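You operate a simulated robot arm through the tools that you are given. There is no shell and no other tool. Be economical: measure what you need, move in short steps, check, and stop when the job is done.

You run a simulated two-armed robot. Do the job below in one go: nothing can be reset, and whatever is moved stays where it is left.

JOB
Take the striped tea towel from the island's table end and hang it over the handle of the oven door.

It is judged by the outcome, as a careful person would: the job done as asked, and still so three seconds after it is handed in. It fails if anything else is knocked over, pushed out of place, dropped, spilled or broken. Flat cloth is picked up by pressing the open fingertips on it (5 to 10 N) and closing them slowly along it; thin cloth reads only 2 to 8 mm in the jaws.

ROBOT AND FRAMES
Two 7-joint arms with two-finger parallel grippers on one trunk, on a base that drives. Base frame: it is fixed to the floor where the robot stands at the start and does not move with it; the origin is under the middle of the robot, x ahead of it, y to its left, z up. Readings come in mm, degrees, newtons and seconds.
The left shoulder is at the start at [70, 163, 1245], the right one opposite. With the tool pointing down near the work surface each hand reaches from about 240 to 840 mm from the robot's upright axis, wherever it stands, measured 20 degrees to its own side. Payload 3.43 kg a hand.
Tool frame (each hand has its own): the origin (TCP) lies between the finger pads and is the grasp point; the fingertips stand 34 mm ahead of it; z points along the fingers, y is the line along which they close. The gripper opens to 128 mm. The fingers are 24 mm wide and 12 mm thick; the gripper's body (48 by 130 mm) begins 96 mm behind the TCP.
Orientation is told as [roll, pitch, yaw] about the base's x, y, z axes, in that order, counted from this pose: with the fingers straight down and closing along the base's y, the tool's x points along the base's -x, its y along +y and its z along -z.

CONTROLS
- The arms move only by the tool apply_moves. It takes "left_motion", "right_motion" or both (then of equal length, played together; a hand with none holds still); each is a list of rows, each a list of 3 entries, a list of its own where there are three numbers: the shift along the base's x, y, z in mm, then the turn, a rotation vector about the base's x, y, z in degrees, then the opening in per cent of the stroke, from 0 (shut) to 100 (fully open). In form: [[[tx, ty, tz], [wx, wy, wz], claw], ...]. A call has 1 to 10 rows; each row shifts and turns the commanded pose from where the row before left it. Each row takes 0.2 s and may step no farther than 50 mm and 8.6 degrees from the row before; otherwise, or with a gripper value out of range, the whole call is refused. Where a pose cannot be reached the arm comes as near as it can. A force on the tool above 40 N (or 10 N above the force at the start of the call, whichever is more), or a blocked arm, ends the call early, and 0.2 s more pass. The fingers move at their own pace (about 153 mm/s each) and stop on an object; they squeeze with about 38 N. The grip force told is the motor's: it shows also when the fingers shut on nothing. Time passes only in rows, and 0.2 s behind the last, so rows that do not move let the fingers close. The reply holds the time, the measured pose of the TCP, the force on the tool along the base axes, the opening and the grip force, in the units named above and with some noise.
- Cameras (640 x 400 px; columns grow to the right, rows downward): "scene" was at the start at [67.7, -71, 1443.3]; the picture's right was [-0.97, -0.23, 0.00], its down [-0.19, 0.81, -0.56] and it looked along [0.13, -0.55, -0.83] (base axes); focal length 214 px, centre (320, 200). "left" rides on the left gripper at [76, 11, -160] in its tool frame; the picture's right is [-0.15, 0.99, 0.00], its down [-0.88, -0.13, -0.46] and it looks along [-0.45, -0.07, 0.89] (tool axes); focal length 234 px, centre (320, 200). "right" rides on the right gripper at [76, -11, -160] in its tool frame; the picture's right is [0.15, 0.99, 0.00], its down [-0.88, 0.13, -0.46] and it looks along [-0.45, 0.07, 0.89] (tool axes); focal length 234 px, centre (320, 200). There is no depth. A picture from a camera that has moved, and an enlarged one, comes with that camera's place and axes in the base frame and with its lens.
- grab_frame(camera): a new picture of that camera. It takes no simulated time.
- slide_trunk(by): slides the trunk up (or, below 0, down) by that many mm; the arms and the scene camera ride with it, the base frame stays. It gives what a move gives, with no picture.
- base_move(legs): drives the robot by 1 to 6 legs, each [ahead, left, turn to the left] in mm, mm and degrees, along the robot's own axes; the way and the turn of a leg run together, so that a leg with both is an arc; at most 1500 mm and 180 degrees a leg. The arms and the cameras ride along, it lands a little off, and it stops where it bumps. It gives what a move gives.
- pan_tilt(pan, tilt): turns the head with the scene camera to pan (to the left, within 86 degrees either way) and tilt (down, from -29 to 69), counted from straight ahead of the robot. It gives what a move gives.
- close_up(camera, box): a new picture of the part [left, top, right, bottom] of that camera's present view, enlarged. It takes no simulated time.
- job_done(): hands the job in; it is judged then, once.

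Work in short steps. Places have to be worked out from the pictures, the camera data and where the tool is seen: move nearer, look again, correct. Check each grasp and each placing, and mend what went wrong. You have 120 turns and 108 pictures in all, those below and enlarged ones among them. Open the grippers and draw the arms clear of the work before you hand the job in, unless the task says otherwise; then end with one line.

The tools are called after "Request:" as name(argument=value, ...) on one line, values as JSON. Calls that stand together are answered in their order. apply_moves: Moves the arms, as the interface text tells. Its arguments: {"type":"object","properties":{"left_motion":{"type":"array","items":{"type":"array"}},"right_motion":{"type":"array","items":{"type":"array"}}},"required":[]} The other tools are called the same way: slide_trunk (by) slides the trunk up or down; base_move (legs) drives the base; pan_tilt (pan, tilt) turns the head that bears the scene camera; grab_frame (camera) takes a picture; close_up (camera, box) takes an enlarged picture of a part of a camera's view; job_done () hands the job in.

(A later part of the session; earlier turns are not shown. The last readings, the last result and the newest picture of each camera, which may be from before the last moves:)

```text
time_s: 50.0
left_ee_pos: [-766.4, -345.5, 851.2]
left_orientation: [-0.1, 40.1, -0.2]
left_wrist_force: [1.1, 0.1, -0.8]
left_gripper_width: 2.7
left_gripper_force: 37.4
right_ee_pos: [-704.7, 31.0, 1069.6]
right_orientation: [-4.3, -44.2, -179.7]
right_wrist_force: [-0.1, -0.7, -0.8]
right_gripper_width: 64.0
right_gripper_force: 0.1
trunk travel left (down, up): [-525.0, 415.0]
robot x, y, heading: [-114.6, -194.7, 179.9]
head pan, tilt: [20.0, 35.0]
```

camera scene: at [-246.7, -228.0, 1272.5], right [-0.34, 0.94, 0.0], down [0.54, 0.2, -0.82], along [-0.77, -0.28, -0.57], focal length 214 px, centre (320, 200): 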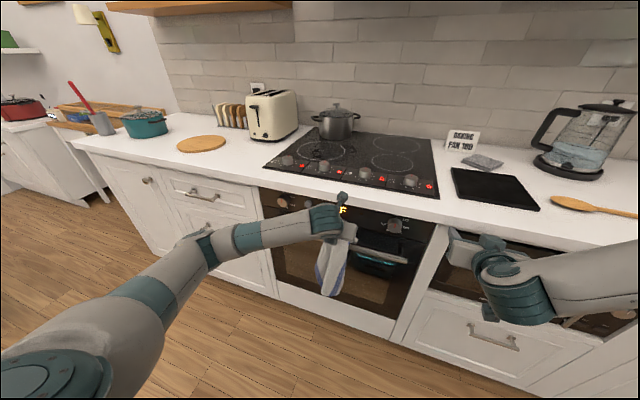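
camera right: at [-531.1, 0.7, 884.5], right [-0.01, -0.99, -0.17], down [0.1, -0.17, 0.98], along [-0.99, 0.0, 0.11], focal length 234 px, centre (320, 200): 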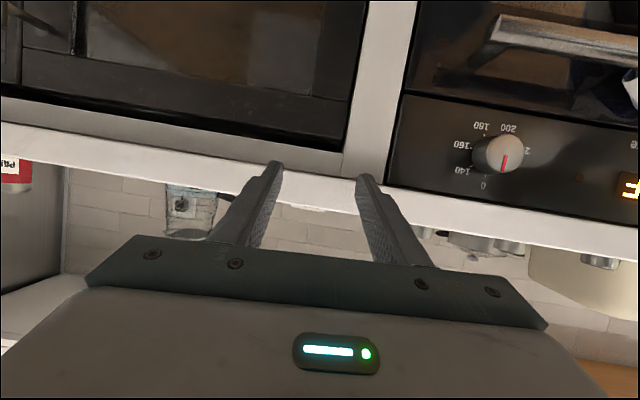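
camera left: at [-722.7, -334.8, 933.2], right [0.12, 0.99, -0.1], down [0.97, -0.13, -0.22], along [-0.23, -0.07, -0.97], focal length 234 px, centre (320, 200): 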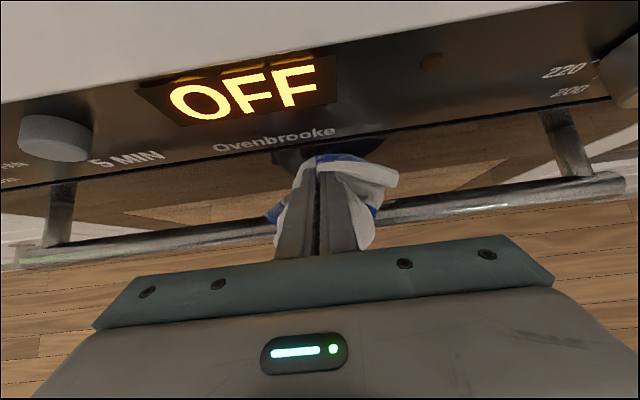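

Now the trunk goes down 90 mm.

Request:
slide_trunk(by=-88)

Request:
apply_moves(left_motion=[[[0, 0, 15], [0, 0, 0], 0], [[0, 0, 15], [0, 0, 0], 0], [[0, 0, 15], [0, 0, 0], 0], [[0, 0, 15], [0, 0, 0], 0], [[0, 0, 15], [0, 0, 0], 0], [[0, 0, 13], [0, 0, 0], 0]], right_motion=[[[15, 0, 0], [0, 0, 0], 50], [[15, 0, 0], [0, 0, 0], 50], [[15, 0, 0], [0, 0, 0], 50], [[15, 0, 0], [0, 0, 0], 50], [[0, 0, 0], [0, 0, 0], 50], [[0, 0, 0], [0, 0, 0], 50]])

Request:
slide_trunk(by=-88)

Request:
apply_moves(left_motion=[[[0, 0, 15], [0, 0, 0], 0], [[0, 0, 15], [0, 0, 0], 0], [[0, 0, 15], [0, 0, 0], 0], [[0, 0, 15], [0, 0, 0], 0], [[0, 0, 15], [0, 0, 0], 0], [[0, 0, 13], [0, 0, 0], 0]], right_motion=[[[0, 0, 0], [0, 0, 0], 50], [[0, 0, 0], [0, 0, 0], 50], [[0, 0, 0], [0, 0, 0], 50], [[0, 0, 0], [0, 0, 0], 50], [[0, 0, 0], [0, 0, 0], 50], [[0, 0, 0], [0, 0, 0], 50]])

Request:
slide_trunk(by=-88)

Request:
grab_frame(camera="scene")

```text
time_s: 51.2
left_ee_pos: [-767.3, -345.4, 763.5]
left_orientation: [-0.2, 40.1, -0.3]
left_wrist_force: [0.0, -0.1, 0.4]
left_gripper_width: 2.4
left_gripper_force: 37.1
right_ee_pos: [-705.7, 31.4, 980.2]
right_orientation: [-4.3, -44.2, -179.7]
right_wrist_force: [0.1, 0.1, 0.3]
right_gripper_width: 63.8
right_gripper_force: 0.0
trunk travel left (down, up): [-437.0, 503.0]
robot x, y, heading: [-113.2, -198.8, 180.1]
head pan, tilt: [20.0, 35.0]
```

```text
time_s: 52.6
left_ee_pos: [-767.1, -345.5, 851.5]
left_orientation: [-0.2, 39.9, -0.3]
left_wrist_force: [1.7, 0.2, -0.5]
left_gripper_width: 2.9
left_gripper_force: 37.0
right_ee_pos: [-646.0, 30.1, 980.1]
right_orientation: [-4.4, -44.2, -179.7]
right_wrist_force: [1.2, 0.5, -0.2]
right_gripper_width: 64.1
right_gripper_force: 0.0
trunk travel left (down, up): [-437.0, 503.0]
robot x, y, heading: [-116.4, -197.6, 180.1]
head pan, tilt: [20.0, 35.0]
```

```text
time_s: 53.8
left_ee_pos: [-767.3, -344.8, 764.8]
left_orientation: [-0.2, 40.0, -0.3]
left_wrist_force: [1.4, 0.1, 0.3]
left_gripper_width: 2.8
left_gripper_force: 37.8
right_ee_pos: [-645.9, 30.7, 892.5]
right_orientation: [-4.4, -44.3, -179.8]
right_wrist_force: [-0.3, -0.5, -0.9]
right_gripper_width: 64.2
right_gripper_force: 0.0
trunk travel left (down, up): [-349.0, 591.0]
robot x, y, heading: [-111.3, -200.5, 180.2]
head pan, tilt: [20.0, 35.0]
```

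```text
time_s: 55.2
left_ee_pos: [-766.9, -345.6, 853.3]
left_orientation: [-0.2, 40.1, -0.4]
left_wrist_force: [2.8, 0.7, 0.1]
left_gripper_width: 2.7
left_gripper_force: 37.3
right_ee_pos: [-646.7, 30.5, 893.1]
right_orientation: [-4.3, -44.3, -179.7]
right_wrist_force: [0.0, -0.6, -0.4]
right_gripper_width: 64.0
right_gripper_force: 0.0
trunk travel left (down, up): [-349.0, 591.0]
robot x, y, heading: [-110.9, -199.3, 179.8]
head pan, tilt: [20.0, 35.0]
```

```text
time_s: 56.5
left_ee_pos: [-767.7, -345.6, 764.8]
left_orientation: [-0.2, 40.2, -0.4]
left_wrist_force: [2.8, -0.5, -0.7]
left_gripper_width: 2.7
left_gripper_force: 37.1
right_ee_pos: [-645.4, 30.5, 804.5]
right_orientation: [-4.3, -44.3, -179.7]
right_wrist_force: [0.5, -0.4, 0.1]
right_gripper_width: 63.8
right_gripper_force: 0.0
trunk travel left (down, up): [-261.0, 679.0]
robot x, y, heading: [-120.0, -196.8, 180.2]
head pan, tilt: [20.0, 35.0]
```

```text
74 pictures are left
camera scene: at [-246.0, -227.8, 1008.7], right [-0.34, 0.94, 0.0], down [0.54, 0.2, -0.82], along [-0.77, -0.28, -0.57], focal length 214 px, centre (320, 200)
```

scene: 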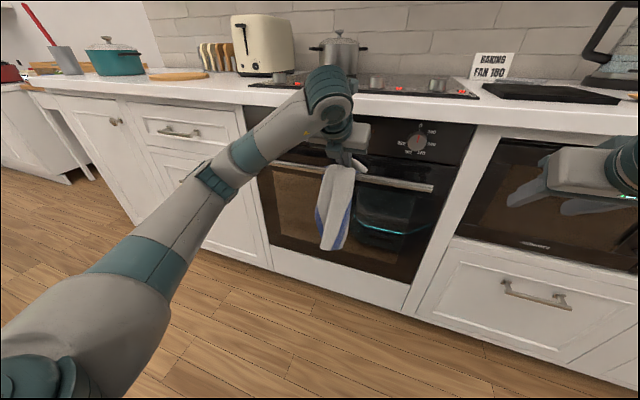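

The left tips are back in the gap and the towel hangs over the bar. Now I pitch the right hand up to horizontal while lowering it in place.

Request:
apply_moves(right_motion=[[[0, 0, -20], [0, 8, 0], 50], [[0, -10, -30], [0, 8, 0], 50], [[0, -20, -30], [0, 8, 0], 50], [[0, -20, -30], [0, 8, 0], 50], [[0, -20, -30], [0, 8, 0], 50], [[0, -30, -20], [0, 4, 0], 50]])

Request:
grab_frame(camera="right")

Request:
grab_frame(camera="scene")

```text
time_s: 57.9
left_ee_pos: [-767.4, -345.1, 764.8]
left_orientation: [-0.3, 40.1, -0.3]
left_wrist_force: [2.2, -0.2, 1.1]
left_gripper_width: 2.5
left_gripper_force: 37.7
right_ee_pos: [-716.9, -27.1, 737.9]
right_orientation: [-4.7, -81.2, -179.5]
right_wrist_force: [-0.4, -0.8, -1.0]
right_gripper_width: 63.6
right_gripper_force: 0.1
right hand out of reach, approached as far as the arm can: row 2, 3, 4, 5, 6
trunk travel left (down, up): [-261.0, 679.0]
robot x, y, heading: [-113.7, -196.2, 179.9]
head pan, tilt: [20.0, 35.0]
```

```text
73 pictures are left
camera right: at [-546.6, -28.2, 686.5], right [-0.05, -0.99, -0.16], down [0.31, -0.17, 0.94], along [-0.95, 0.0, 0.31], focal length 234 px, centre (320, 200)
```

right: 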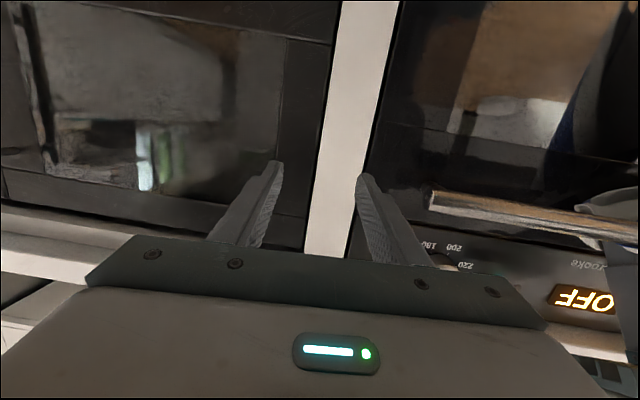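

```text
72 pictures are left
camera scene: at [-245.9, -227.6, 1008.6], right [-0.34, 0.94, 0.0], down [0.54, 0.2, -0.82], along [-0.77, -0.28, -0.57], focal length 214 px, centre (320, 200)
```

scene: 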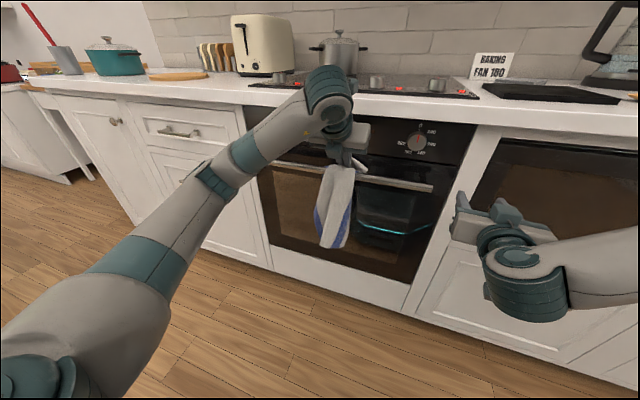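

The right hand is now nearly horizontal. I turn it toward the towel and move left and lower.

Request:
apply_moves(right_motion=[[[10, -20, -15], [0, 0, 6], 50], [[10, -25, -15], [0, 0, 6], 50], [[5, -25, -15], [0, 0, 6], 50], [[0, -25, -15], [0, 0, 6], 50], [[0, -25, -10], [0, 0, 3], 50]])

Request:
grab_frame(camera="right")

```text
time_s: 59.1
left_ee_pos: [-769.1, -344.9, 765.3]
left_orientation: [-0.1, 40.0, -0.3]
left_wrist_force: [2.8, -1.0, -0.5]
left_gripper_width: 2.8
left_gripper_force: 37.2
right_ee_pos: [-706.3, -129.2, 806.7]
right_orientation: [-5.5, -82.1, -151.7]
right_wrist_force: [-0.8, -0.2, -0.2]
right_gripper_width: 63.9
right_gripper_force: 0.0
right hand out of reach, approached as far as the arm can: row 1, 2, 3, 4, 5
trunk travel left (down, up): [-261.0, 679.0]
robot x, y, heading: [-116.6, -199.3, 179.9]
head pan, tilt: [20.0, 35.0]
```

```text
71 pictures are left
camera right: at [-556.8, -53.7, 753.4], right [0.4, -0.9, -0.16], down [0.36, 0.0, 0.93], along [-0.84, -0.43, 0.32], focal length 234 px, centre (320, 200)
```

right: 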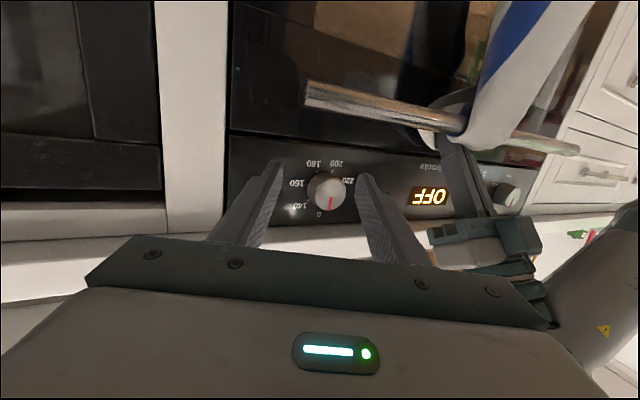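

I zoom in on the area behind the bar.

Request:
close_up(camera="right", box=[360, 0, 620, 200])

```text
2.00 times, centred on (490, 100) of right
camera zoom: at [-556.8, -53.7, 753.4], right [0.4, -0.9, -0.16], down [0.36, 0.0, 0.93], along [-0.84, -0.43, 0.32], focal length 468 px, centre (-20, 400)
```

zoom: 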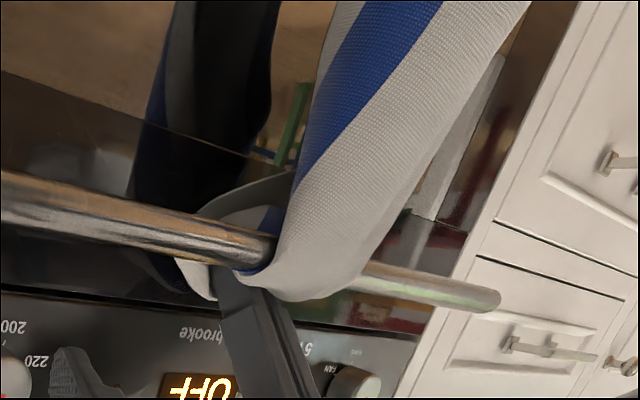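

Only about 40–50 mm of cloth is behind the bar. I need the right hand lower, so I back it away from the bar and repeat the raise-and-lower cycle with the trunk.

Request:
apply_moves(left_motion=[[[0, 0, 15], [0, 0, 0], 0], [[0, 0, 15], [0, 0, 0], 0], [[0, 0, 15], [0, 0, 0], 0], [[0, 0, 15], [0, 0, 0], 0], [[0, 0, 15], [0, 0, 0], 0], [[0, 0, 13], [0, 0, 0], 0]], right_motion=[[[10, 15, 0], [4, -7, 0], 50], [[15, 15, 0], [4, -7, 0], 50], [[15, 20, 0], [4, -7, 0], 50], [[15, 20, 0], [0, -5, 0], 50], [[15, 20, 0], [0, 0, 0], 50], [[10, 10, 0], [0, 0, 0], 50]])

```text
time_s: 60.5
left_ee_pos: [-768.2, -343.9, 853.9]
left_orientation: [-0.2, 40.0, -0.2]
left_wrist_force: [3.2, -0.7, 0.0]
left_gripper_width: 2.7
left_gripper_force: 37.3
right_ee_pos: [-627.3, -30.5, 808.1]
right_orientation: [-2.4, -54.0, -154.1]
right_wrist_force: [0.0, -0.1, 0.6]
right_gripper_width: 63.9
right_gripper_force: 0.1
trunk travel left (down, up): [-261.0, 679.0]
robot x, y, heading: [-113.4, -197.3, 179.9]
head pan, tilt: [20.0, 35.0]
```

The right hand is well back. I lower the trunk, cycle the left hand, and lower again.

Request:
slide_trunk(by=-88)

Request:
apply_moves(left_motion=[[[0, 0, 15], [0, 0, 0], 0], [[0, 0, 15], [0, 0, 0], 0], [[0, 0, 15], [0, 0, 0], 0], [[0, 0, 15], [0, 0, 0], 0], [[0, 0, 15], [0, 0, 0], 0], [[0, 0, 13], [0, 0, 0], 0]])

Request:
slide_trunk(by=-88)

Request:
apply_moves(right_motion=[[[0, -20, -5], [0, 8, 0], 50], [[-10, -30, -5], [0, 8, 0], 50], [[-10, -30, -5], [0, 8, 0], 50], [[-10, -30, -5], [0, 8, 0], 50], [[0, -20, 0], [0, 0, 0], 50]])

Request:
grab_frame(camera="right")

```text
time_s: 61.7
left_ee_pos: [-767.4, -344.1, 764.7]
left_orientation: [-0.2, 40.1, -0.3]
left_wrist_force: [2.4, 1.4, -0.2]
left_gripper_width: 2.8
left_gripper_force: 36.9
right_ee_pos: [-628.0, -30.3, 719.5]
right_orientation: [-2.3, -53.9, -154.0]
right_wrist_force: [-0.8, -0.5, 0.0]
right_gripper_width: 64.2
right_gripper_force: 0.1
trunk travel left (down, up): [-173.0, 767.0]
robot x, y, heading: [-117.2, -196.1, 179.9]
head pan, tilt: [20.0, 35.0]
```

```text
time_s: 63.1
left_ee_pos: [-766.1, -343.6, 852.2]
left_orientation: [-0.2, 40.0, -0.3]
left_wrist_force: [0.5, 0.9, 0.7]
left_gripper_width: 2.6
left_gripper_force: 37.6
right_ee_pos: [-627.2, -30.9, 718.7]
right_orientation: [-2.5, -53.9, -154.0]
right_wrist_force: [0.7, 0.9, 1.2]
right_gripper_width: 63.9
right_gripper_force: 0.1
trunk travel left (down, up): [-173.0, 767.0]
robot x, y, heading: [-113.6, -194.6, 180.1]
head pan, tilt: [20.0, 35.0]
```

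```text
time_s: 64.3
left_ee_pos: [-767.8, -345.8, 764.0]
left_orientation: [-0.2, 40.1, -0.4]
left_wrist_force: [-0.4, -0.6, 0.8]
left_gripper_width: 2.7
left_gripper_force: 37.6
right_ee_pos: [-627.4, -30.8, 631.4]
right_orientation: [-2.4, -53.9, -154.0]
right_wrist_force: [0.5, 0.2, 0.4]
right_gripper_width: 63.8
right_gripper_force: 0.0
trunk travel left (down, up): [-85.0, 855.0]
robot x, y, heading: [-117.0, -197.1, 180.2]
head pan, tilt: [20.0, 35.0]
```

```text
time_s: 65.5
left_ee_pos: [-767.4, -344.5, 764.9]
left_orientation: [-0.1, 40.0, -0.2]
left_wrist_force: [0.6, 0.6, -0.3]
left_gripper_width: 2.5
left_gripper_force: 37.0
right_ee_pos: [-701.8, -145.7, 639.1]
right_orientation: [-66.6, -75.0, -94.1]
right_wrist_force: [-0.2, -0.9, -0.4]
right_gripper_width: 63.9
right_gripper_force: 0.0
right hand out of reach, approached as far as the arm can: row 1, 2, 3, 4, 5
trunk travel left (down, up): [-85.0, 855.0]
robot x, y, heading: [-110.4, -198.7, 180.0]
head pan, tilt: [20.0, 35.0]
```

```text
69 pictures are left
camera right: at [-553.6, -65.5, 584.1], right [0.33, -0.87, -0.38], down [0.46, -0.2, 0.87], along [-0.83, -0.46, 0.33], focal length 234 px, centre (320, 200)
```

right: 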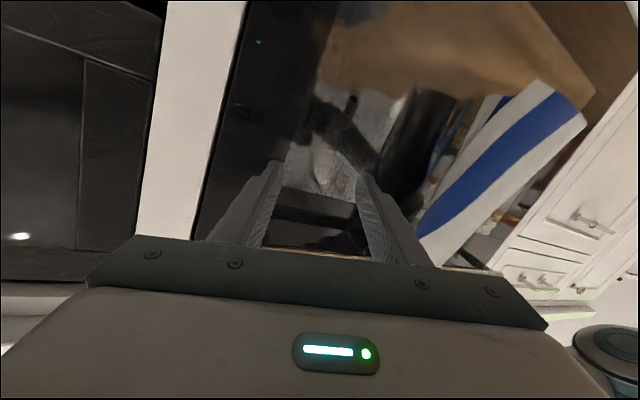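

The right hand is now low enough at z≈639. I check how the flap lies around the bar from the scene camera.

Request:
pan_tilt(pan=12, tilt=15)

Request:
grab_frame(camera="scene")

Request:
grab_frame(camera="left")

```text
time_s: 66.3
left_ee_pos: [-767.1, -344.2, 764.3]
left_orientation: [-0.1, 40.1, -0.3]
left_wrist_force: [0.1, 0.0, 1.0]
left_gripper_width: 2.5
left_gripper_force: 36.9
right_ee_pos: [-702.1, -145.4, 637.0]
right_orientation: [-65.9, -75.0, -94.6]
right_wrist_force: [0.0, 0.0, 0.2]
right_gripper_width: 64.1
right_gripper_force: 0.2
trunk travel left (down, up): [-85.0, 855.0]
robot x, y, heading: [-113.4, -195.7, 180.2]
head pan, tilt: [12.0, 15.0]
```

```text
68 pictures are left
camera scene: at [-254.9, -217.1, 864.5], right [-0.21, 0.98, 0.0], down [0.25, 0.05, -0.97], along [-0.94, -0.2, -0.26], focal length 214 px, centre (320, 200)
```

scene: 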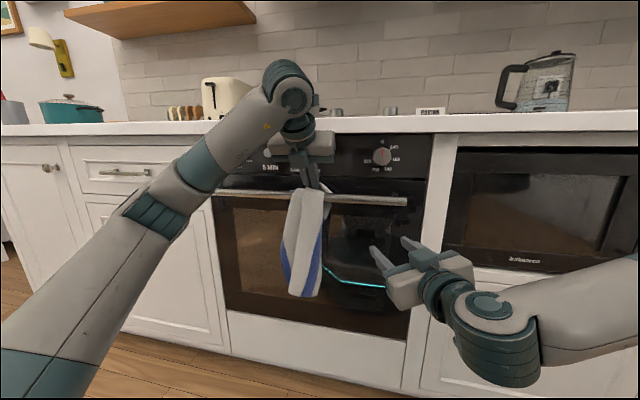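

```text
67 pictures are left
camera left: at [-721.4, -332.5, 936.4], right [0.12, 0.99, -0.1], down [0.97, -0.13, -0.22], along [-0.23, -0.07, -0.97], focal length 234 px, centre (320, 200)
```

left: 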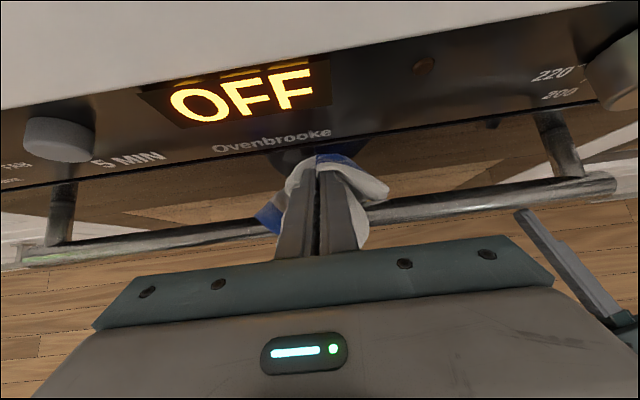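

Request:
close_up(camera="scene", box=[255, 160, 415, 310])

Request:
close_up(camera="left", box=[230, 130, 430, 260])

```text
2.67 times, centred on (335, 235) of scene
camera zoom: at [-254.9, -217.1, 864.5], right [-0.21, 0.98, 0.0], down [0.25, 0.05, -0.97], along [-0.94, -0.2, -0.26], focal length 572 px, centre (280, 107)
```

zoom: 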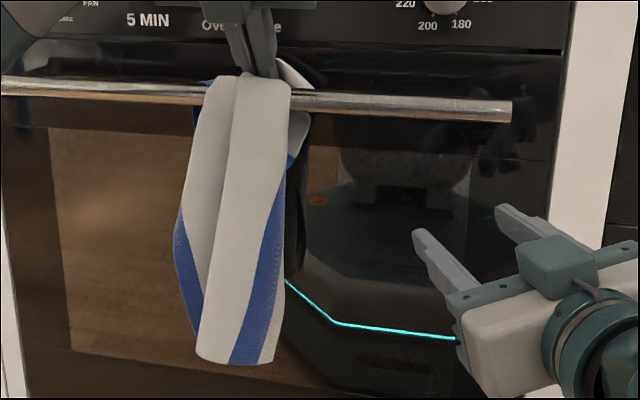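

```text
3.08 times, centred on (330, 195) of left
camera zoom: at [-721.4, -332.5, 936.4], right [0.12, 0.99, -0.1], down [0.97, -0.13, -0.22], along [-0.23, -0.07, -0.97], focal length 720 px, centre (289, 215)
```

zoom: 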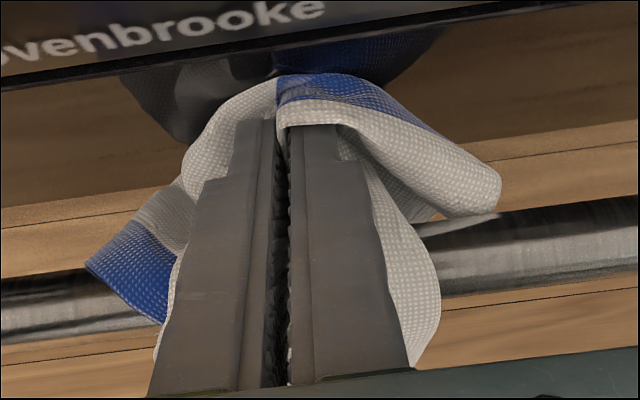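

The whole flap hangs behind the bar, with its right lobe around y≈-310 down to z≈655 and the front down to z≈447. I bring the right hand to the lobe to pull it farther down.

Request:
apply_moves(right_motion=[[[0, -20, 8], [0, 0, 4], 40], [[0, -20, 8], [0, 0, 4], 40], [[0, -20, 8], [0, 0, 4], 40], [[0, -20, 8], [0, 0, 0], 40]])

Request:
close_up(camera="scene", box=[255, 160, 415, 310])

Request:
grab_frame(camera="right")

```text
time_s: 67.3
left_ee_pos: [-766.7, -344.2, 764.1]
left_orientation: [-0.3, 40.2, -0.3]
left_wrist_force: [0.4, 0.6, 1.1]
left_gripper_width: 2.7
left_gripper_force: 37.8
right_ee_pos: [-705.7, -200.9, 675.1]
right_orientation: [-66.0, -74.9, -82.5]
right_wrist_force: [-0.2, -0.6, 0.1]
right_gripper_width: 51.0
right_gripper_force: 0.1
right hand out of reach, approached as far as the arm can: row 2, 3, 4
trunk travel left (down, up): [-85.0, 855.0]
robot x, y, heading: [-116.8, -195.2, 180.1]
head pan, tilt: [12.0, 15.0]
```

```text
2.67 times, centred on (335, 235) of scene
camera zoom: at [-254.9, -217.1, 864.6], right [-0.21, 0.98, 0.0], down [0.25, 0.05, -0.97], along [-0.94, -0.2, -0.26], focal length 572 px, centre (280, 107)
```

zoom: 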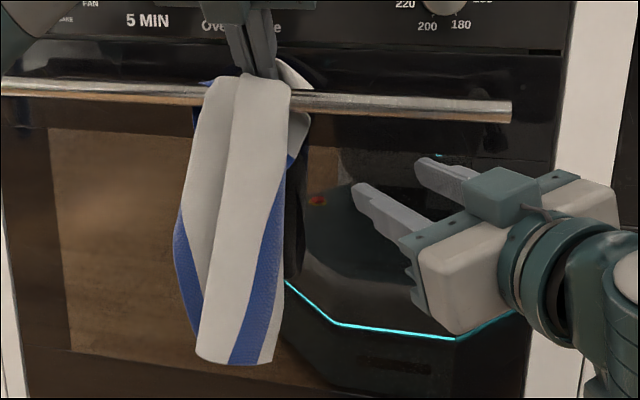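

```text
63 pictures are left
camera right: at [-576.7, -91.8, 621.1], right [0.51, -0.78, -0.37], down [0.49, -0.1, 0.87], along [-0.71, -0.62, 0.33], focal length 234 px, centre (320, 200)
```

right: 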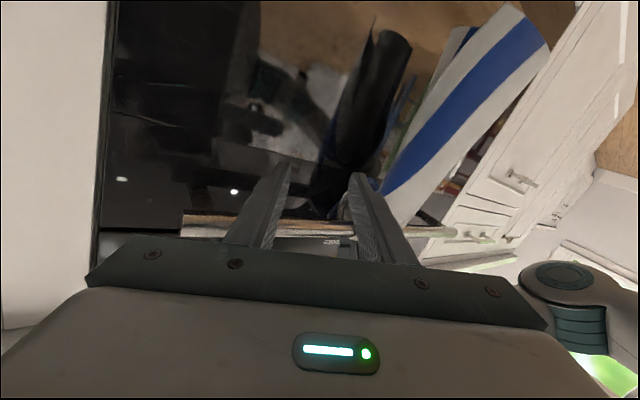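

I shift left 56 mm, keeping just right of the hanging front, then look.

Request:
apply_moves(right_motion=[[[0, -20, 4], [0, 0, 0], 40], [[0, -20, 4], [0, 0, 0], 40], [[0, -16, 4], [0, 0, 0], 40]])

Request:
close_up(camera="scene", box=[255, 160, 415, 310])

Request:
grab_frame(camera="right")

```text
time_s: 68.2
left_ee_pos: [-767.4, -344.0, 765.0]
left_orientation: [-0.2, 40.1, -0.4]
left_wrist_force: [-0.6, 0.0, -0.2]
left_gripper_width: 2.9
left_gripper_force: 37.0
right_ee_pos: [-706.3, -202.3, 683.8]
right_orientation: [-66.1, -75.1, -82.6]
right_wrist_force: [-0.1, -0.1, 0.2]
right_gripper_width: 51.2
right_gripper_force: 0.0
right hand out of reach, approached as far as the arm can: row 1, 2, 3
trunk travel left (down, up): [-85.0, 855.0]
robot x, y, heading: [-114.0, -196.9, 179.9]
head pan, tilt: [12.0, 15.0]
```

```text
2.67 times, centred on (335, 235) of scene
camera zoom: at [-254.9, -217.0, 864.6], right [-0.21, 0.98, 0.0], down [0.25, 0.05, -0.97], along [-0.94, -0.2, -0.26], focal length 572 px, centre (280, 107)
```

zoom: 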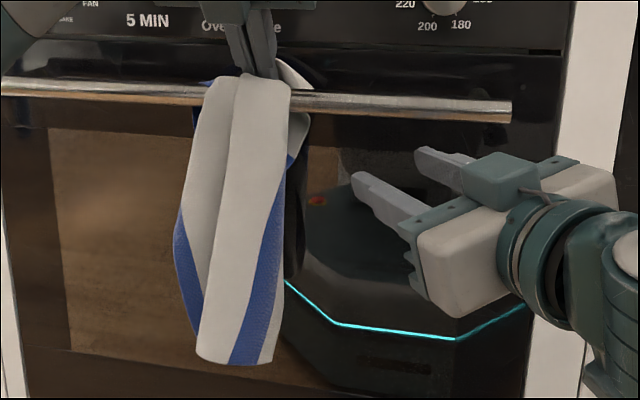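

```text
61 pictures are left
camera right: at [-578.5, -93.0, 630.5], right [0.51, -0.78, -0.38], down [0.49, -0.1, 0.87], along [-0.71, -0.62, 0.33], focal length 234 px, centre (320, 200)
```

right: 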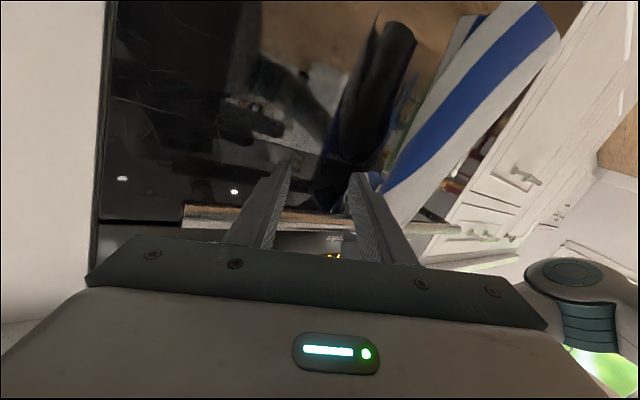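

The right arm can't fold farther left, so I slide the towel along the bar 65 mm to the right with the left hand.

Request:
apply_moves(left_motion=[[[0, 10, 3], [0, 0, 0], 0], [[0, 15, 0], [0, 0, 0], 0], [[0, 15, 0], [0, 0, 0], 0], [[0, 15, 0], [0, 0, 0], 0], [[0, 12, -3], [0, 0, 0], 0]])

Request:
close_up(camera="scene", box=[255, 160, 415, 310])

Request:
close_up(camera="right", box=[220, 90, 500, 270])

```text
time_s: 69.3
left_ee_pos: [-767.8, -277.8, 764.7]
left_orientation: [-0.1, 40.1, -0.1]
left_wrist_force: [1.0, 0.5, -0.3]
left_gripper_width: 2.6
left_gripper_force: 37.2
right_ee_pos: [-707.3, -202.7, 683.9]
right_orientation: [-66.1, -75.0, -82.6]
right_wrist_force: [-0.5, -0.1, -0.4]
right_gripper_width: 51.2
right_gripper_force: 0.1
trunk travel left (down, up): [-85.0, 855.0]
robot x, y, heading: [-113.4, -197.2, 180.1]
head pan, tilt: [12.0, 15.0]
```

```text
2.67 times, centred on (335, 235) of scene
camera zoom: at [-254.8, -217.1, 864.6], right [-0.21, 0.98, 0.0], down [0.25, 0.05, -0.97], along [-0.94, -0.2, -0.26], focal length 572 px, centre (280, 107)
```

zoom: 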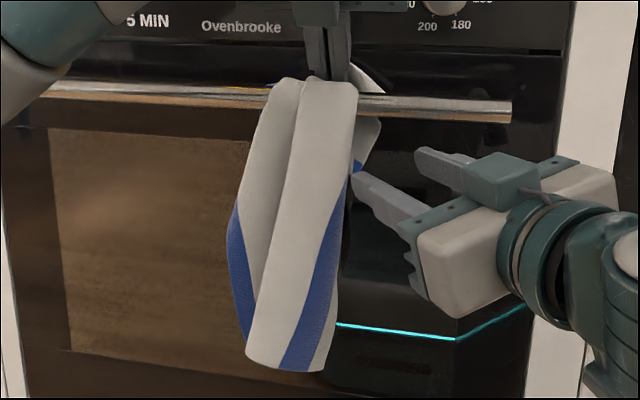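

```text
2.22 times, centred on (360, 180) of right
camera zoom: at [-578.4, -93.0, 630.5], right [0.51, -0.78, -0.38], down [0.49, -0.1, 0.87], along [-0.71, -0.62, 0.33], focal length 520 px, centre (231, 244)
```

zoom: 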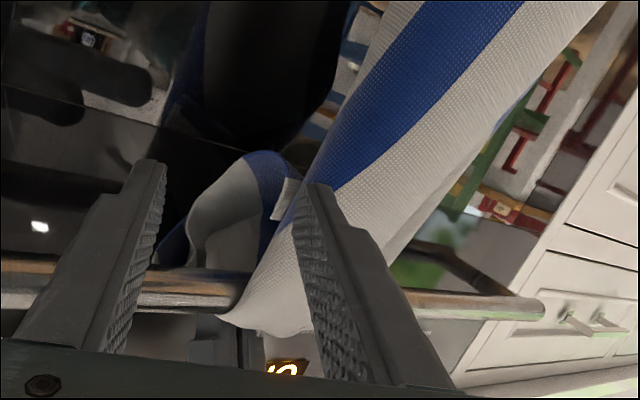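

The lobe is between the open fingers, but the left finger would just catch the front panel. I slide the towel back 14 mm, then advance the right hand along its fingers.

Request:
apply_moves(left_motion=[[[0, -14, 0], [0, 0, 0], 0], [[0, 0, 0], [0, 0, 0], 0], [[0, 0, 0], [0, 0, 0], 0], [[0, 0, 0], [0, 0, 0], 0]], right_motion=[[[0, 0, 0], [0, 0, 0], 40], [[-12, -8, 0], [0, 0, 0], 40], [[-12, -8, 0], [0, 0, 0], 40], [[-12, -8, 0], [0, 0, 0], 40]])

Request:
close_up(camera="right", box=[220, 90, 500, 270])

Request:
close_up(camera="scene", box=[255, 160, 415, 310])

```text
time_s: 70.3
left_ee_pos: [-767.3, -289.7, 764.2]
left_orientation: [-0.2, 40.2, -0.3]
left_wrist_force: [1.5, 0.4, 0.7]
left_gripper_width: 2.5
left_gripper_force: 37.3
right_ee_pos: [-742.4, -203.6, 687.8]
right_orientation: [-66.1, -75.0, -82.6]
right_wrist_force: [-0.1, -0.3, 0.6]
right_gripper_width: 51.2
right_gripper_force: 0.0
right hand out of reach, approached as far as the arm can: row 2, 3, 4
trunk travel left (down, up): [-85.0, 855.0]
robot x, y, heading: [-114.7, -194.9, 180.1]
head pan, tilt: [12.0, 15.0]
```

```text
2.22 times, centred on (360, 180) of right
camera zoom: at [-615.0, -94.1, 633.5], right [0.51, -0.78, -0.38], down [0.49, -0.1, 0.87], along [-0.71, -0.62, 0.33], focal length 520 px, centre (231, 244)
```

zoom: 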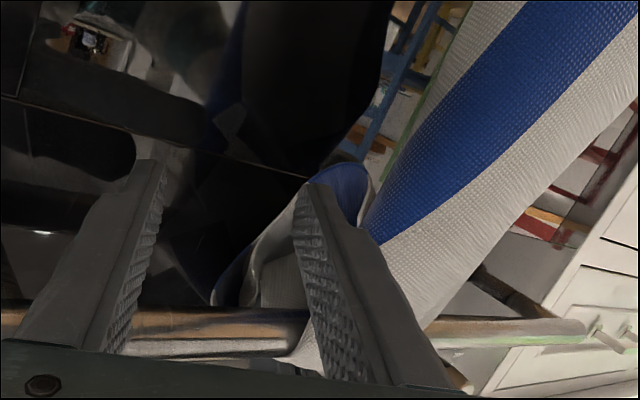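

```text
2.67 times, centred on (335, 235) of scene
camera zoom: at [-254.7, -217.0, 864.6], right [-0.21, 0.98, 0.0], down [0.25, 0.05, -0.97], along [-0.94, -0.2, -0.26], focal length 572 px, centre (280, 107)
```

zoom: 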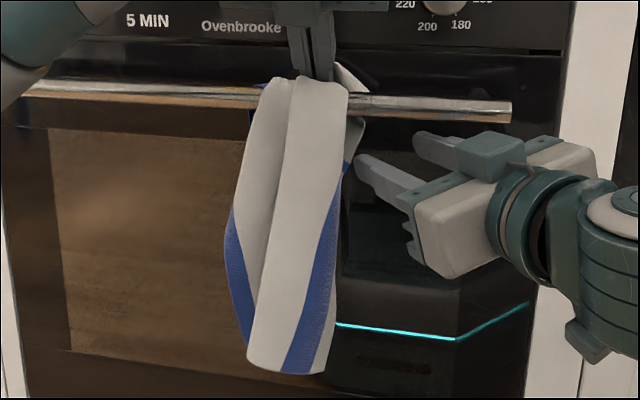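

The right hand holds at y≈-203 but can move forward. With its left finger already beside the front panel, I slide the towel right 28 mm so the lobe comes in front of the open jaws.

Request:
apply_moves(left_motion=[[[0, 14, 0], [0, 0, 0], 0], [[0, 14, 0], [0, 0, 0], 0], [[0, 0, 0], [0, 0, 0], 0]])

Request:
close_up(camera="right", box=[220, 90, 500, 270])

```text
time_s: 71.2
left_ee_pos: [-767.1, -262.9, 765.2]
left_orientation: [-0.1, 40.2, -0.3]
left_wrist_force: [1.1, 0.2, 0.7]
left_gripper_width: 2.8
left_gripper_force: 37.7
right_ee_pos: [-743.1, -203.0, 686.5]
right_orientation: [-66.0, -75.0, -82.7]
right_wrist_force: [-0.1, 1.1, 0.7]
right_gripper_width: 51.0
right_gripper_force: 0.0
trunk travel left (down, up): [-85.0, 855.0]
robot x, y, heading: [-115.3, -195.1, 179.9]
head pan, tilt: [12.0, 15.0]
```

```text
2.22 times, centred on (360, 180) of right
camera zoom: at [-614.9, -94.1, 633.4], right [0.51, -0.78, -0.38], down [0.49, -0.1, 0.87], along [-0.71, -0.62, 0.33], focal length 520 px, centre (231, 244)
```

zoom: 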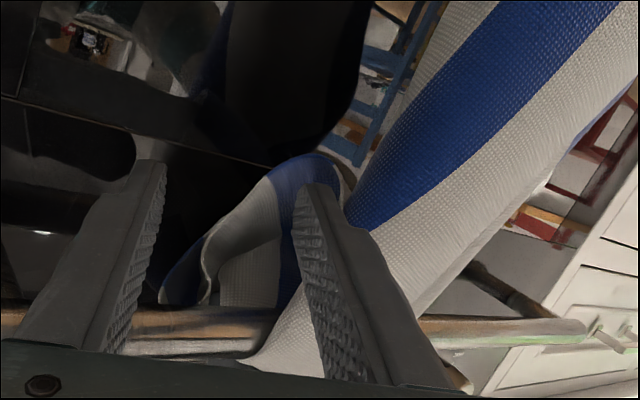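

The lobe is in front of the jaws and the front panel stays outside. I advance 24 mm and close.

Request:
apply_moves(right_motion=[[[-12, 0, 0], [0, 0, 0], 40], [[-12, 0, 0], [0, 0, 0], 40], [[0, 0, 0], [0, 0, 0], 40]])

Request:
close_up(camera="right", box=[220, 90, 500, 270])

```text
time_s: 71.7
left_ee_pos: [-765.1, -262.7, 764.5]
left_orientation: [-0.2, 40.3, -0.4]
left_wrist_force: [0.1, 0.1, 0.6]
left_gripper_width: 2.9
left_gripper_force: 37.5
right_ee_pos: [-752.2, -201.6, 688.4]
right_orientation: [-65.7, -74.9, -82.6]
right_wrist_force: [16.9, 4.3, 2.7]
right_gripper_width: 48.7
right_gripper_force: 0.1
trunk travel left (down, up): [-85.0, 855.0]
robot x, y, heading: [-111.2, -194.2, 179.7]
head pan, tilt: [12.0, 15.0]
stopped in row 2 (right hand): the force on the tool passed its limit (the readings are from after the stop); the commanded pose is now the measured one
```

```text
2.22 times, centred on (360, 180) of right
camera zoom: at [-625.4, -91.7, 634.1], right [0.51, -0.77, -0.38], down [0.49, -0.1, 0.87], along [-0.71, -0.63, 0.32], focal length 520 px, centre (231, 244)
```

zoom: 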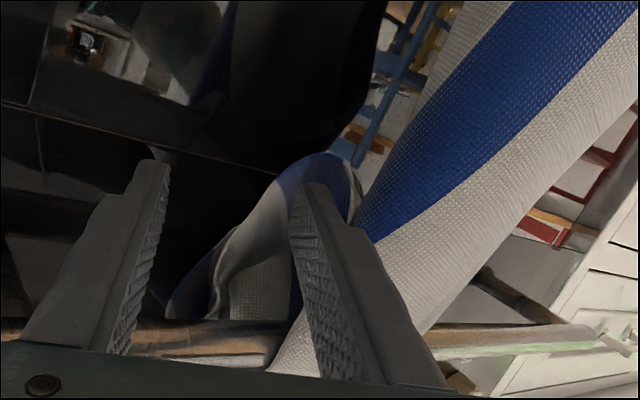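

One fingertip touches the door. I ease off 4 mm and try closing on the lobe.

Request:
apply_moves(right_motion=[[[3, 0, 0], [0, 0, 0], 30], [[0, 0, 0], [0, 0, 0], 20], [[0, 0, 0], [0, 0, 0], 10], [[0, 0, 0], [0, 0, 0], 0], [[0, 0, 0], [0, 0, 0], 0]])

Request:
close_up(camera="right", box=[220, 90, 500, 270])

```text
time_s: 72.9
left_ee_pos: [-766.6, -260.1, 765.1]
left_orientation: [-0.1, 40.1, -0.3]
left_wrist_force: [0.3, -0.2, 0.8]
left_gripper_width: 2.7
left_gripper_force: 37.8
right_ee_pos: [-751.7, -202.1, 685.9]
right_orientation: [-65.1, -75.0, -83.4]
right_wrist_force: [-0.5, -0.3, -0.1]
right_gripper_width: 1.3
right_gripper_force: 36.3
trunk travel left (down, up): [-85.0, 855.0]
robot x, y, heading: [-114.0, -193.8, 179.9]
head pan, tilt: [12.0, 15.0]
```

```text
2.22 times, centred on (360, 180) of right
camera zoom: at [-624.2, -92.3, 632.5], right [0.51, -0.77, -0.37], down [0.48, -0.1, 0.87], along [-0.71, -0.62, 0.32], focal length 520 px, centre (231, 244)
```

zoom: 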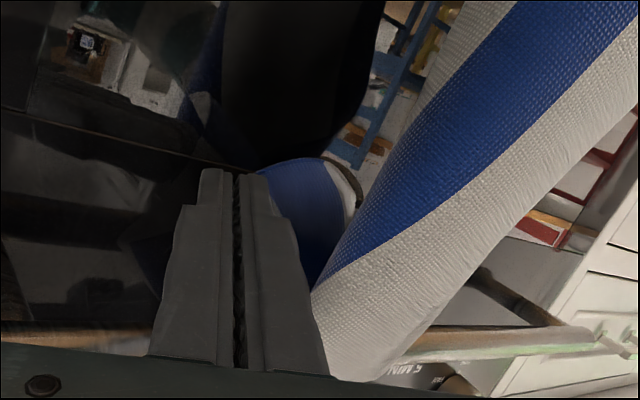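

1.3 mm may be a single layer. I test by lowering the right hand 25 mm.

Request:
apply_moves(right_motion=[[[2, 0, -8], [0, 0, 0], 0], [[2, 0, -8], [0, 0, 0], 0], [[2, 0, -8], [0, 0, 0], 0]])

Request:
close_up(camera="right", box=[220, 90, 500, 270])

Request:
close_up(camera="scene", box=[255, 160, 415, 310])

```text
time_s: 73.7
left_ee_pos: [-767.2, -261.0, 763.6]
left_orientation: [-0.3, 39.9, -0.4]
left_wrist_force: [3.3, 3.4, -9.1]
left_gripper_width: 2.6
left_gripper_force: 37.0
right_ee_pos: [-747.5, -200.1, 665.5]
right_orientation: [-65.9, -75.0, -82.5]
right_wrist_force: [-3.3, -5.4, 9.7]
right_gripper_width: 1.0
right_gripper_force: 36.4
trunk travel left (down, up): [-85.0, 855.0]
robot x, y, heading: [-113.8, -193.1, 179.9]
head pan, tilt: [12.0, 15.0]
```

```text
2.22 times, centred on (360, 180) of right
camera zoom: at [-619.6, -89.9, 610.9], right [0.51, -0.77, -0.37], down [0.49, -0.1, 0.87], along [-0.71, -0.62, 0.33], focal length 520 px, centre (231, 244)
```

zoom: 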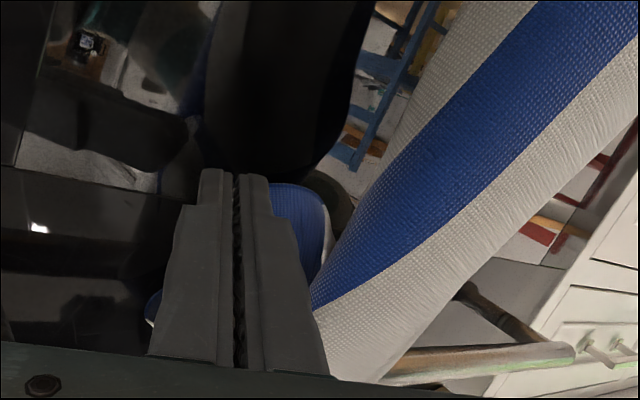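

```text
2.67 times, centred on (335, 235) of scene
camera zoom: at [-254.4, -216.6, 864.6], right [-0.21, 0.98, 0.0], down [0.25, 0.05, -0.97], along [-0.95, -0.2, -0.26], focal length 572 px, centre (280, 107)
```

zoom: 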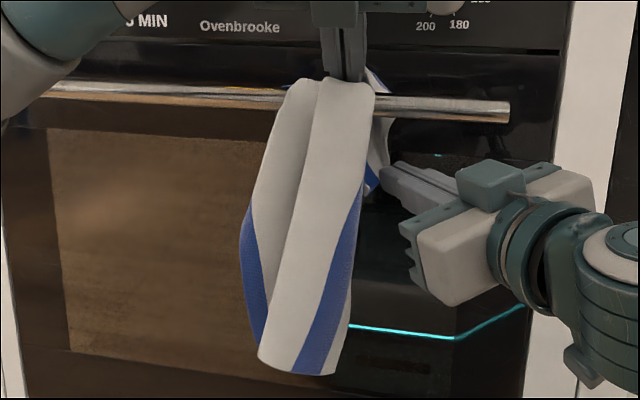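

The forces show both hands are pulling on the same cloth, so the lobe is held. I open the left fingers and draw them back along their own axis.

Request:
apply_moves(left_motion=[[[0, 0, 0], [0, 0, 0], 10], [[0, 0, 0], [0, 0, 0], 18], [[6, 0, 8], [0, 0, 0], 18], [[12, 0, 15], [0, 0, 0], 18], [[15, 0, 20], [0, 0, 0], 18], [[20, 0, 25], [0, 0, 0], 18], [[20, 0, 25], [0, 0, 0], 18]])

Request:
close_up(camera="scene", box=[255, 140, 415, 310])

Request:
grab_frame(camera="left")

```text
time_s: 75.3
left_ee_pos: [-692.9, -260.4, 858.9]
left_orientation: [-0.2, 40.0, -0.4]
left_wrist_force: [-0.2, 0.2, -0.1]
left_gripper_width: 22.7
left_gripper_force: 0.1
right_ee_pos: [-747.7, -200.1, 663.0]
right_orientation: [-65.1, -75.0, -83.3]
right_wrist_force: [-0.5, 0.3, 0.0]
right_gripper_width: 1.5
right_gripper_force: 36.0
trunk travel left (down, up): [-85.0, 855.0]
robot x, y, heading: [-113.3, -197.0, 179.8]
head pan, tilt: [12.0, 15.0]
```

```text
2.35 times, centred on (335, 225) of scene
camera zoom: at [-254.3, -216.5, 864.6], right [-0.21, 0.98, 0.0], down [0.25, 0.05, -0.97], along [-0.95, -0.2, -0.26], focal length 505 px, centre (285, 141)
```

zoom: 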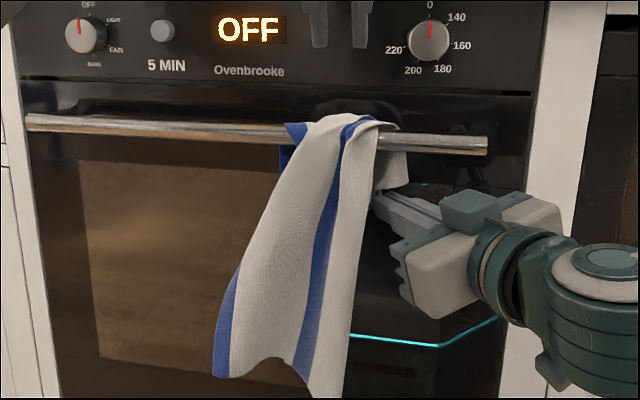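

```text
50 pictures are left
camera left: at [-647.8, -248.8, 1030.7], right [0.12, 0.99, -0.1], down [0.97, -0.14, -0.22], along [-0.23, -0.07, -0.97], focal length 234 px, centre (320, 200)
```

left: 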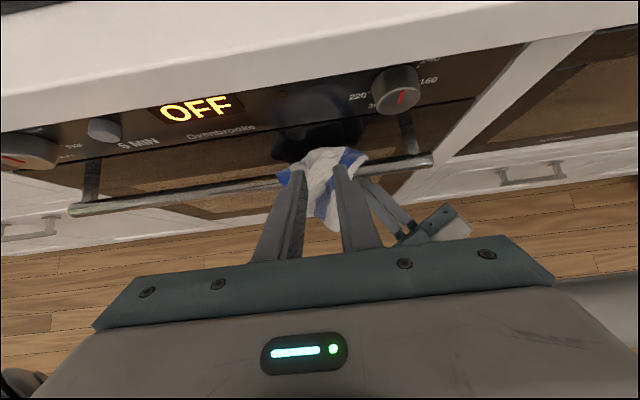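

The towel hangs over the bar, with the right hand holding the back part. I back the left hand off a little and pull the back part down with the right.

Request:
apply_moves(left_motion=[[[20, -5, 25], [0, 0, 0], 18], [[20, -10, 25], [0, 0, 0], 18], [[0, -10, 0], [0, 0, 0], 18], [[0, -10, 0], [0, 0, 0], 18], [[0, 0, 0], [0, 0, 0], 18], [[0, 0, 0], [0, 0, 0], 18], [[0, 0, 0], [0, 0, 0], 18]], right_motion=[[[0, 0, -10], [0, 0, 0], 0], [[0, 0, -12], [0, 0, 0], 0], [[0, 0, -12], [0, 0, 0], 0], [[0, 0, -12], [0, 0, 0], 0], [[0, 0, -12], [0, 0, 0], 0], [[0, 0, -12], [0, 0, 0], 0], [[0, 0, -10], [0, 0, 0], 0]])

Request:
close_up(camera="scene", box=[255, 140, 415, 310])

```text
time_s: 76.9
left_ee_pos: [-654.6, -295.4, 908.0]
left_orientation: [-0.1, 40.1, -0.3]
left_wrist_force: [-0.3, -0.1, 0.5]
left_gripper_width: 23.0
left_gripper_force: 0.0
right_ee_pos: [-743.4, -196.8, 656.0]
right_orientation: [-63.6, -74.8, -85.0]
right_wrist_force: [0.2, -0.5, 0.0]
right_gripper_width: 1.4
right_gripper_force: 36.0
right hand out of reach, approached as far as the arm can: row 1, 2, 3, 4, 5, 6, 7
trunk travel left (down, up): [-85.0, 855.0]
robot x, y, heading: [-116.7, -196.4, 180.1]
head pan, tilt: [12.0, 15.0]
```

```text
2.35 times, centred on (335, 225) of scene
camera zoom: at [-254.5, -216.6, 864.6], right [-0.21, 0.98, 0.0], down [0.25, 0.05, -0.97], along [-0.95, -0.2, -0.26], focal length 505 px, centre (285, 141)
```

zoom: 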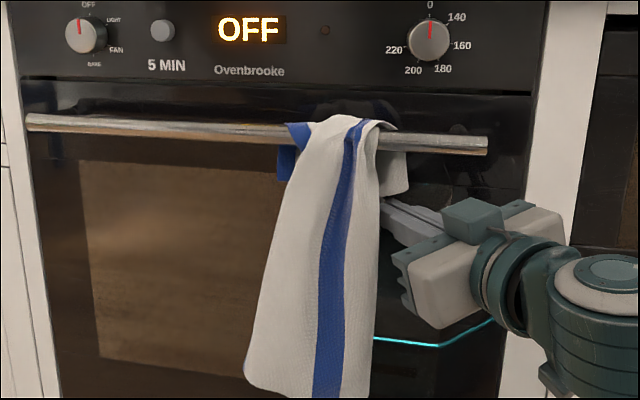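

The right arm is at its limit, but the trunk has 85 mm left. I slide it down, which pulls the held cloth with it.

Request:
slide_trunk(by=-45)

Request:
close_up(camera="scene", box=[255, 120, 415, 290])

```text
time_s: 77.8
left_ee_pos: [-653.2, -296.1, 862.4]
left_orientation: [-0.1, 40.1, -0.4]
left_wrist_force: [0.1, 0.6, -0.5]
left_gripper_width: 23.2
left_gripper_force: 0.0
right_ee_pos: [-744.4, -197.0, 610.5]
right_orientation: [-63.5, -74.8, -84.8]
right_wrist_force: [0.2, -0.5, -0.6]
right_gripper_width: 1.3
right_gripper_force: 36.4
trunk travel left (down, up): [-40.0, 900.0]
robot x, y, heading: [-117.8, -193.1, 179.9]
head pan, tilt: [12.0, 15.0]
```

```text
2.35 times, centred on (335, 205) of scene
camera zoom: at [-254.3, -216.6, 819.6], right [-0.21, 0.98, 0.0], down [0.25, 0.05, -0.97], along [-0.95, -0.2, -0.26], focal length 505 px, centre (285, 188)
```

zoom: 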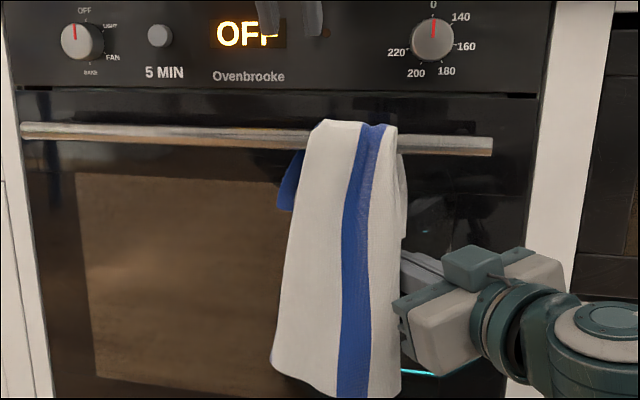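

The cloth is feeding over the bar neatly. I slide the remaining bit.

Request:
slide_trunk(by=-38)

Request:
apply_moves(right_motion=[[[8, 0, -5], [0, 0, 0], 0], [[10, 0, -5], [0, 0, 0], 0], [[10, 0, -5], [0, 0, 0], 0]])

Request:
close_up(camera="scene", box=[235, 100, 435, 290])

Request:
grab_frame(camera="right")

```text
time_s: 78.6
left_ee_pos: [-653.8, -297.0, 824.6]
left_orientation: [-0.1, 40.0, -0.3]
left_wrist_force: [0.3, 0.0, -0.3]
left_gripper_width: 23.0
left_gripper_force: 0.1
right_ee_pos: [-745.3, -197.0, 573.0]
right_orientation: [-63.6, -74.8, -85.0]
right_wrist_force: [0.0, -0.1, -0.1]
right_gripper_width: 1.2
right_gripper_force: 35.7
trunk travel left (down, up): [-2.0, 938.0]
robot x, y, heading: [-115.6, -196.4, 179.9]
head pan, tilt: [12.0, 15.0]
```

```text
time_s: 79.4
left_ee_pos: [-655.4, -297.0, 823.1]
left_orientation: [0.0, 40.2, -0.3]
left_wrist_force: [0.6, 0.4, 0.0]
left_gripper_width: 23.2
left_gripper_force: 0.1
right_ee_pos: [-715.6, -195.6, 564.8]
right_orientation: [-62.2, -74.7, -86.4]
right_wrist_force: [0.7, -0.5, 0.4]
right_gripper_width: 1.2
right_gripper_force: 35.9
right hand out of reach, approached as far as the arm can: row 3
trunk travel left (down, up): [-2.0, 938.0]
robot x, y, heading: [-119.1, -195.8, 180.0]
head pan, tilt: [12.0, 15.0]
```

```text
2.11 times, centred on (335, 195) of scene
camera zoom: at [-254.5, -216.6, 781.6], right [-0.21, 0.98, 0.0], down [0.25, 0.05, -0.97], along [-0.95, -0.2, -0.26], focal length 452 px, centre (288, 210)
```

zoom: 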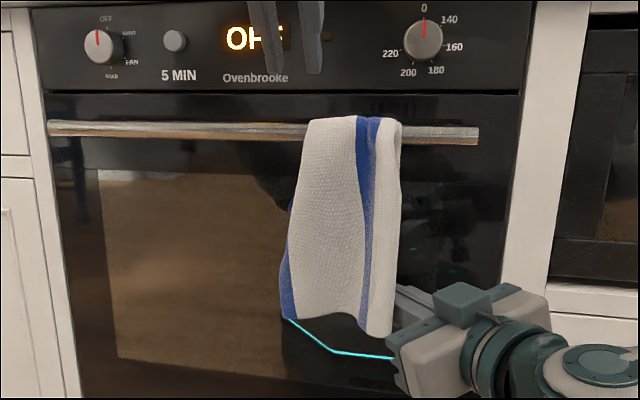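

```text
46 pictures are left
camera right: at [-587.2, -86.0, 513.3], right [0.51, -0.77, -0.37], down [0.47, -0.11, 0.88], along [-0.72, -0.62, 0.31], focal length 234 px, centre (320, 200)
```

right: 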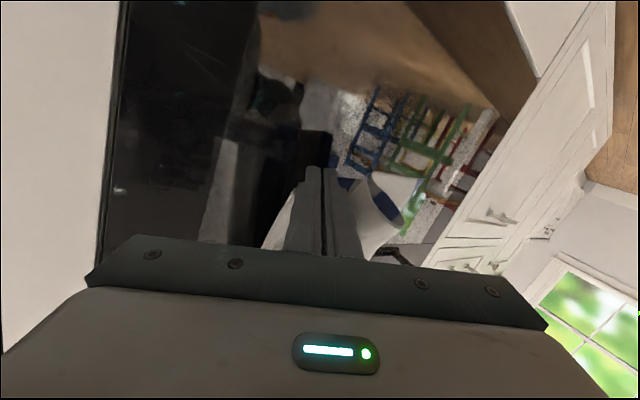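

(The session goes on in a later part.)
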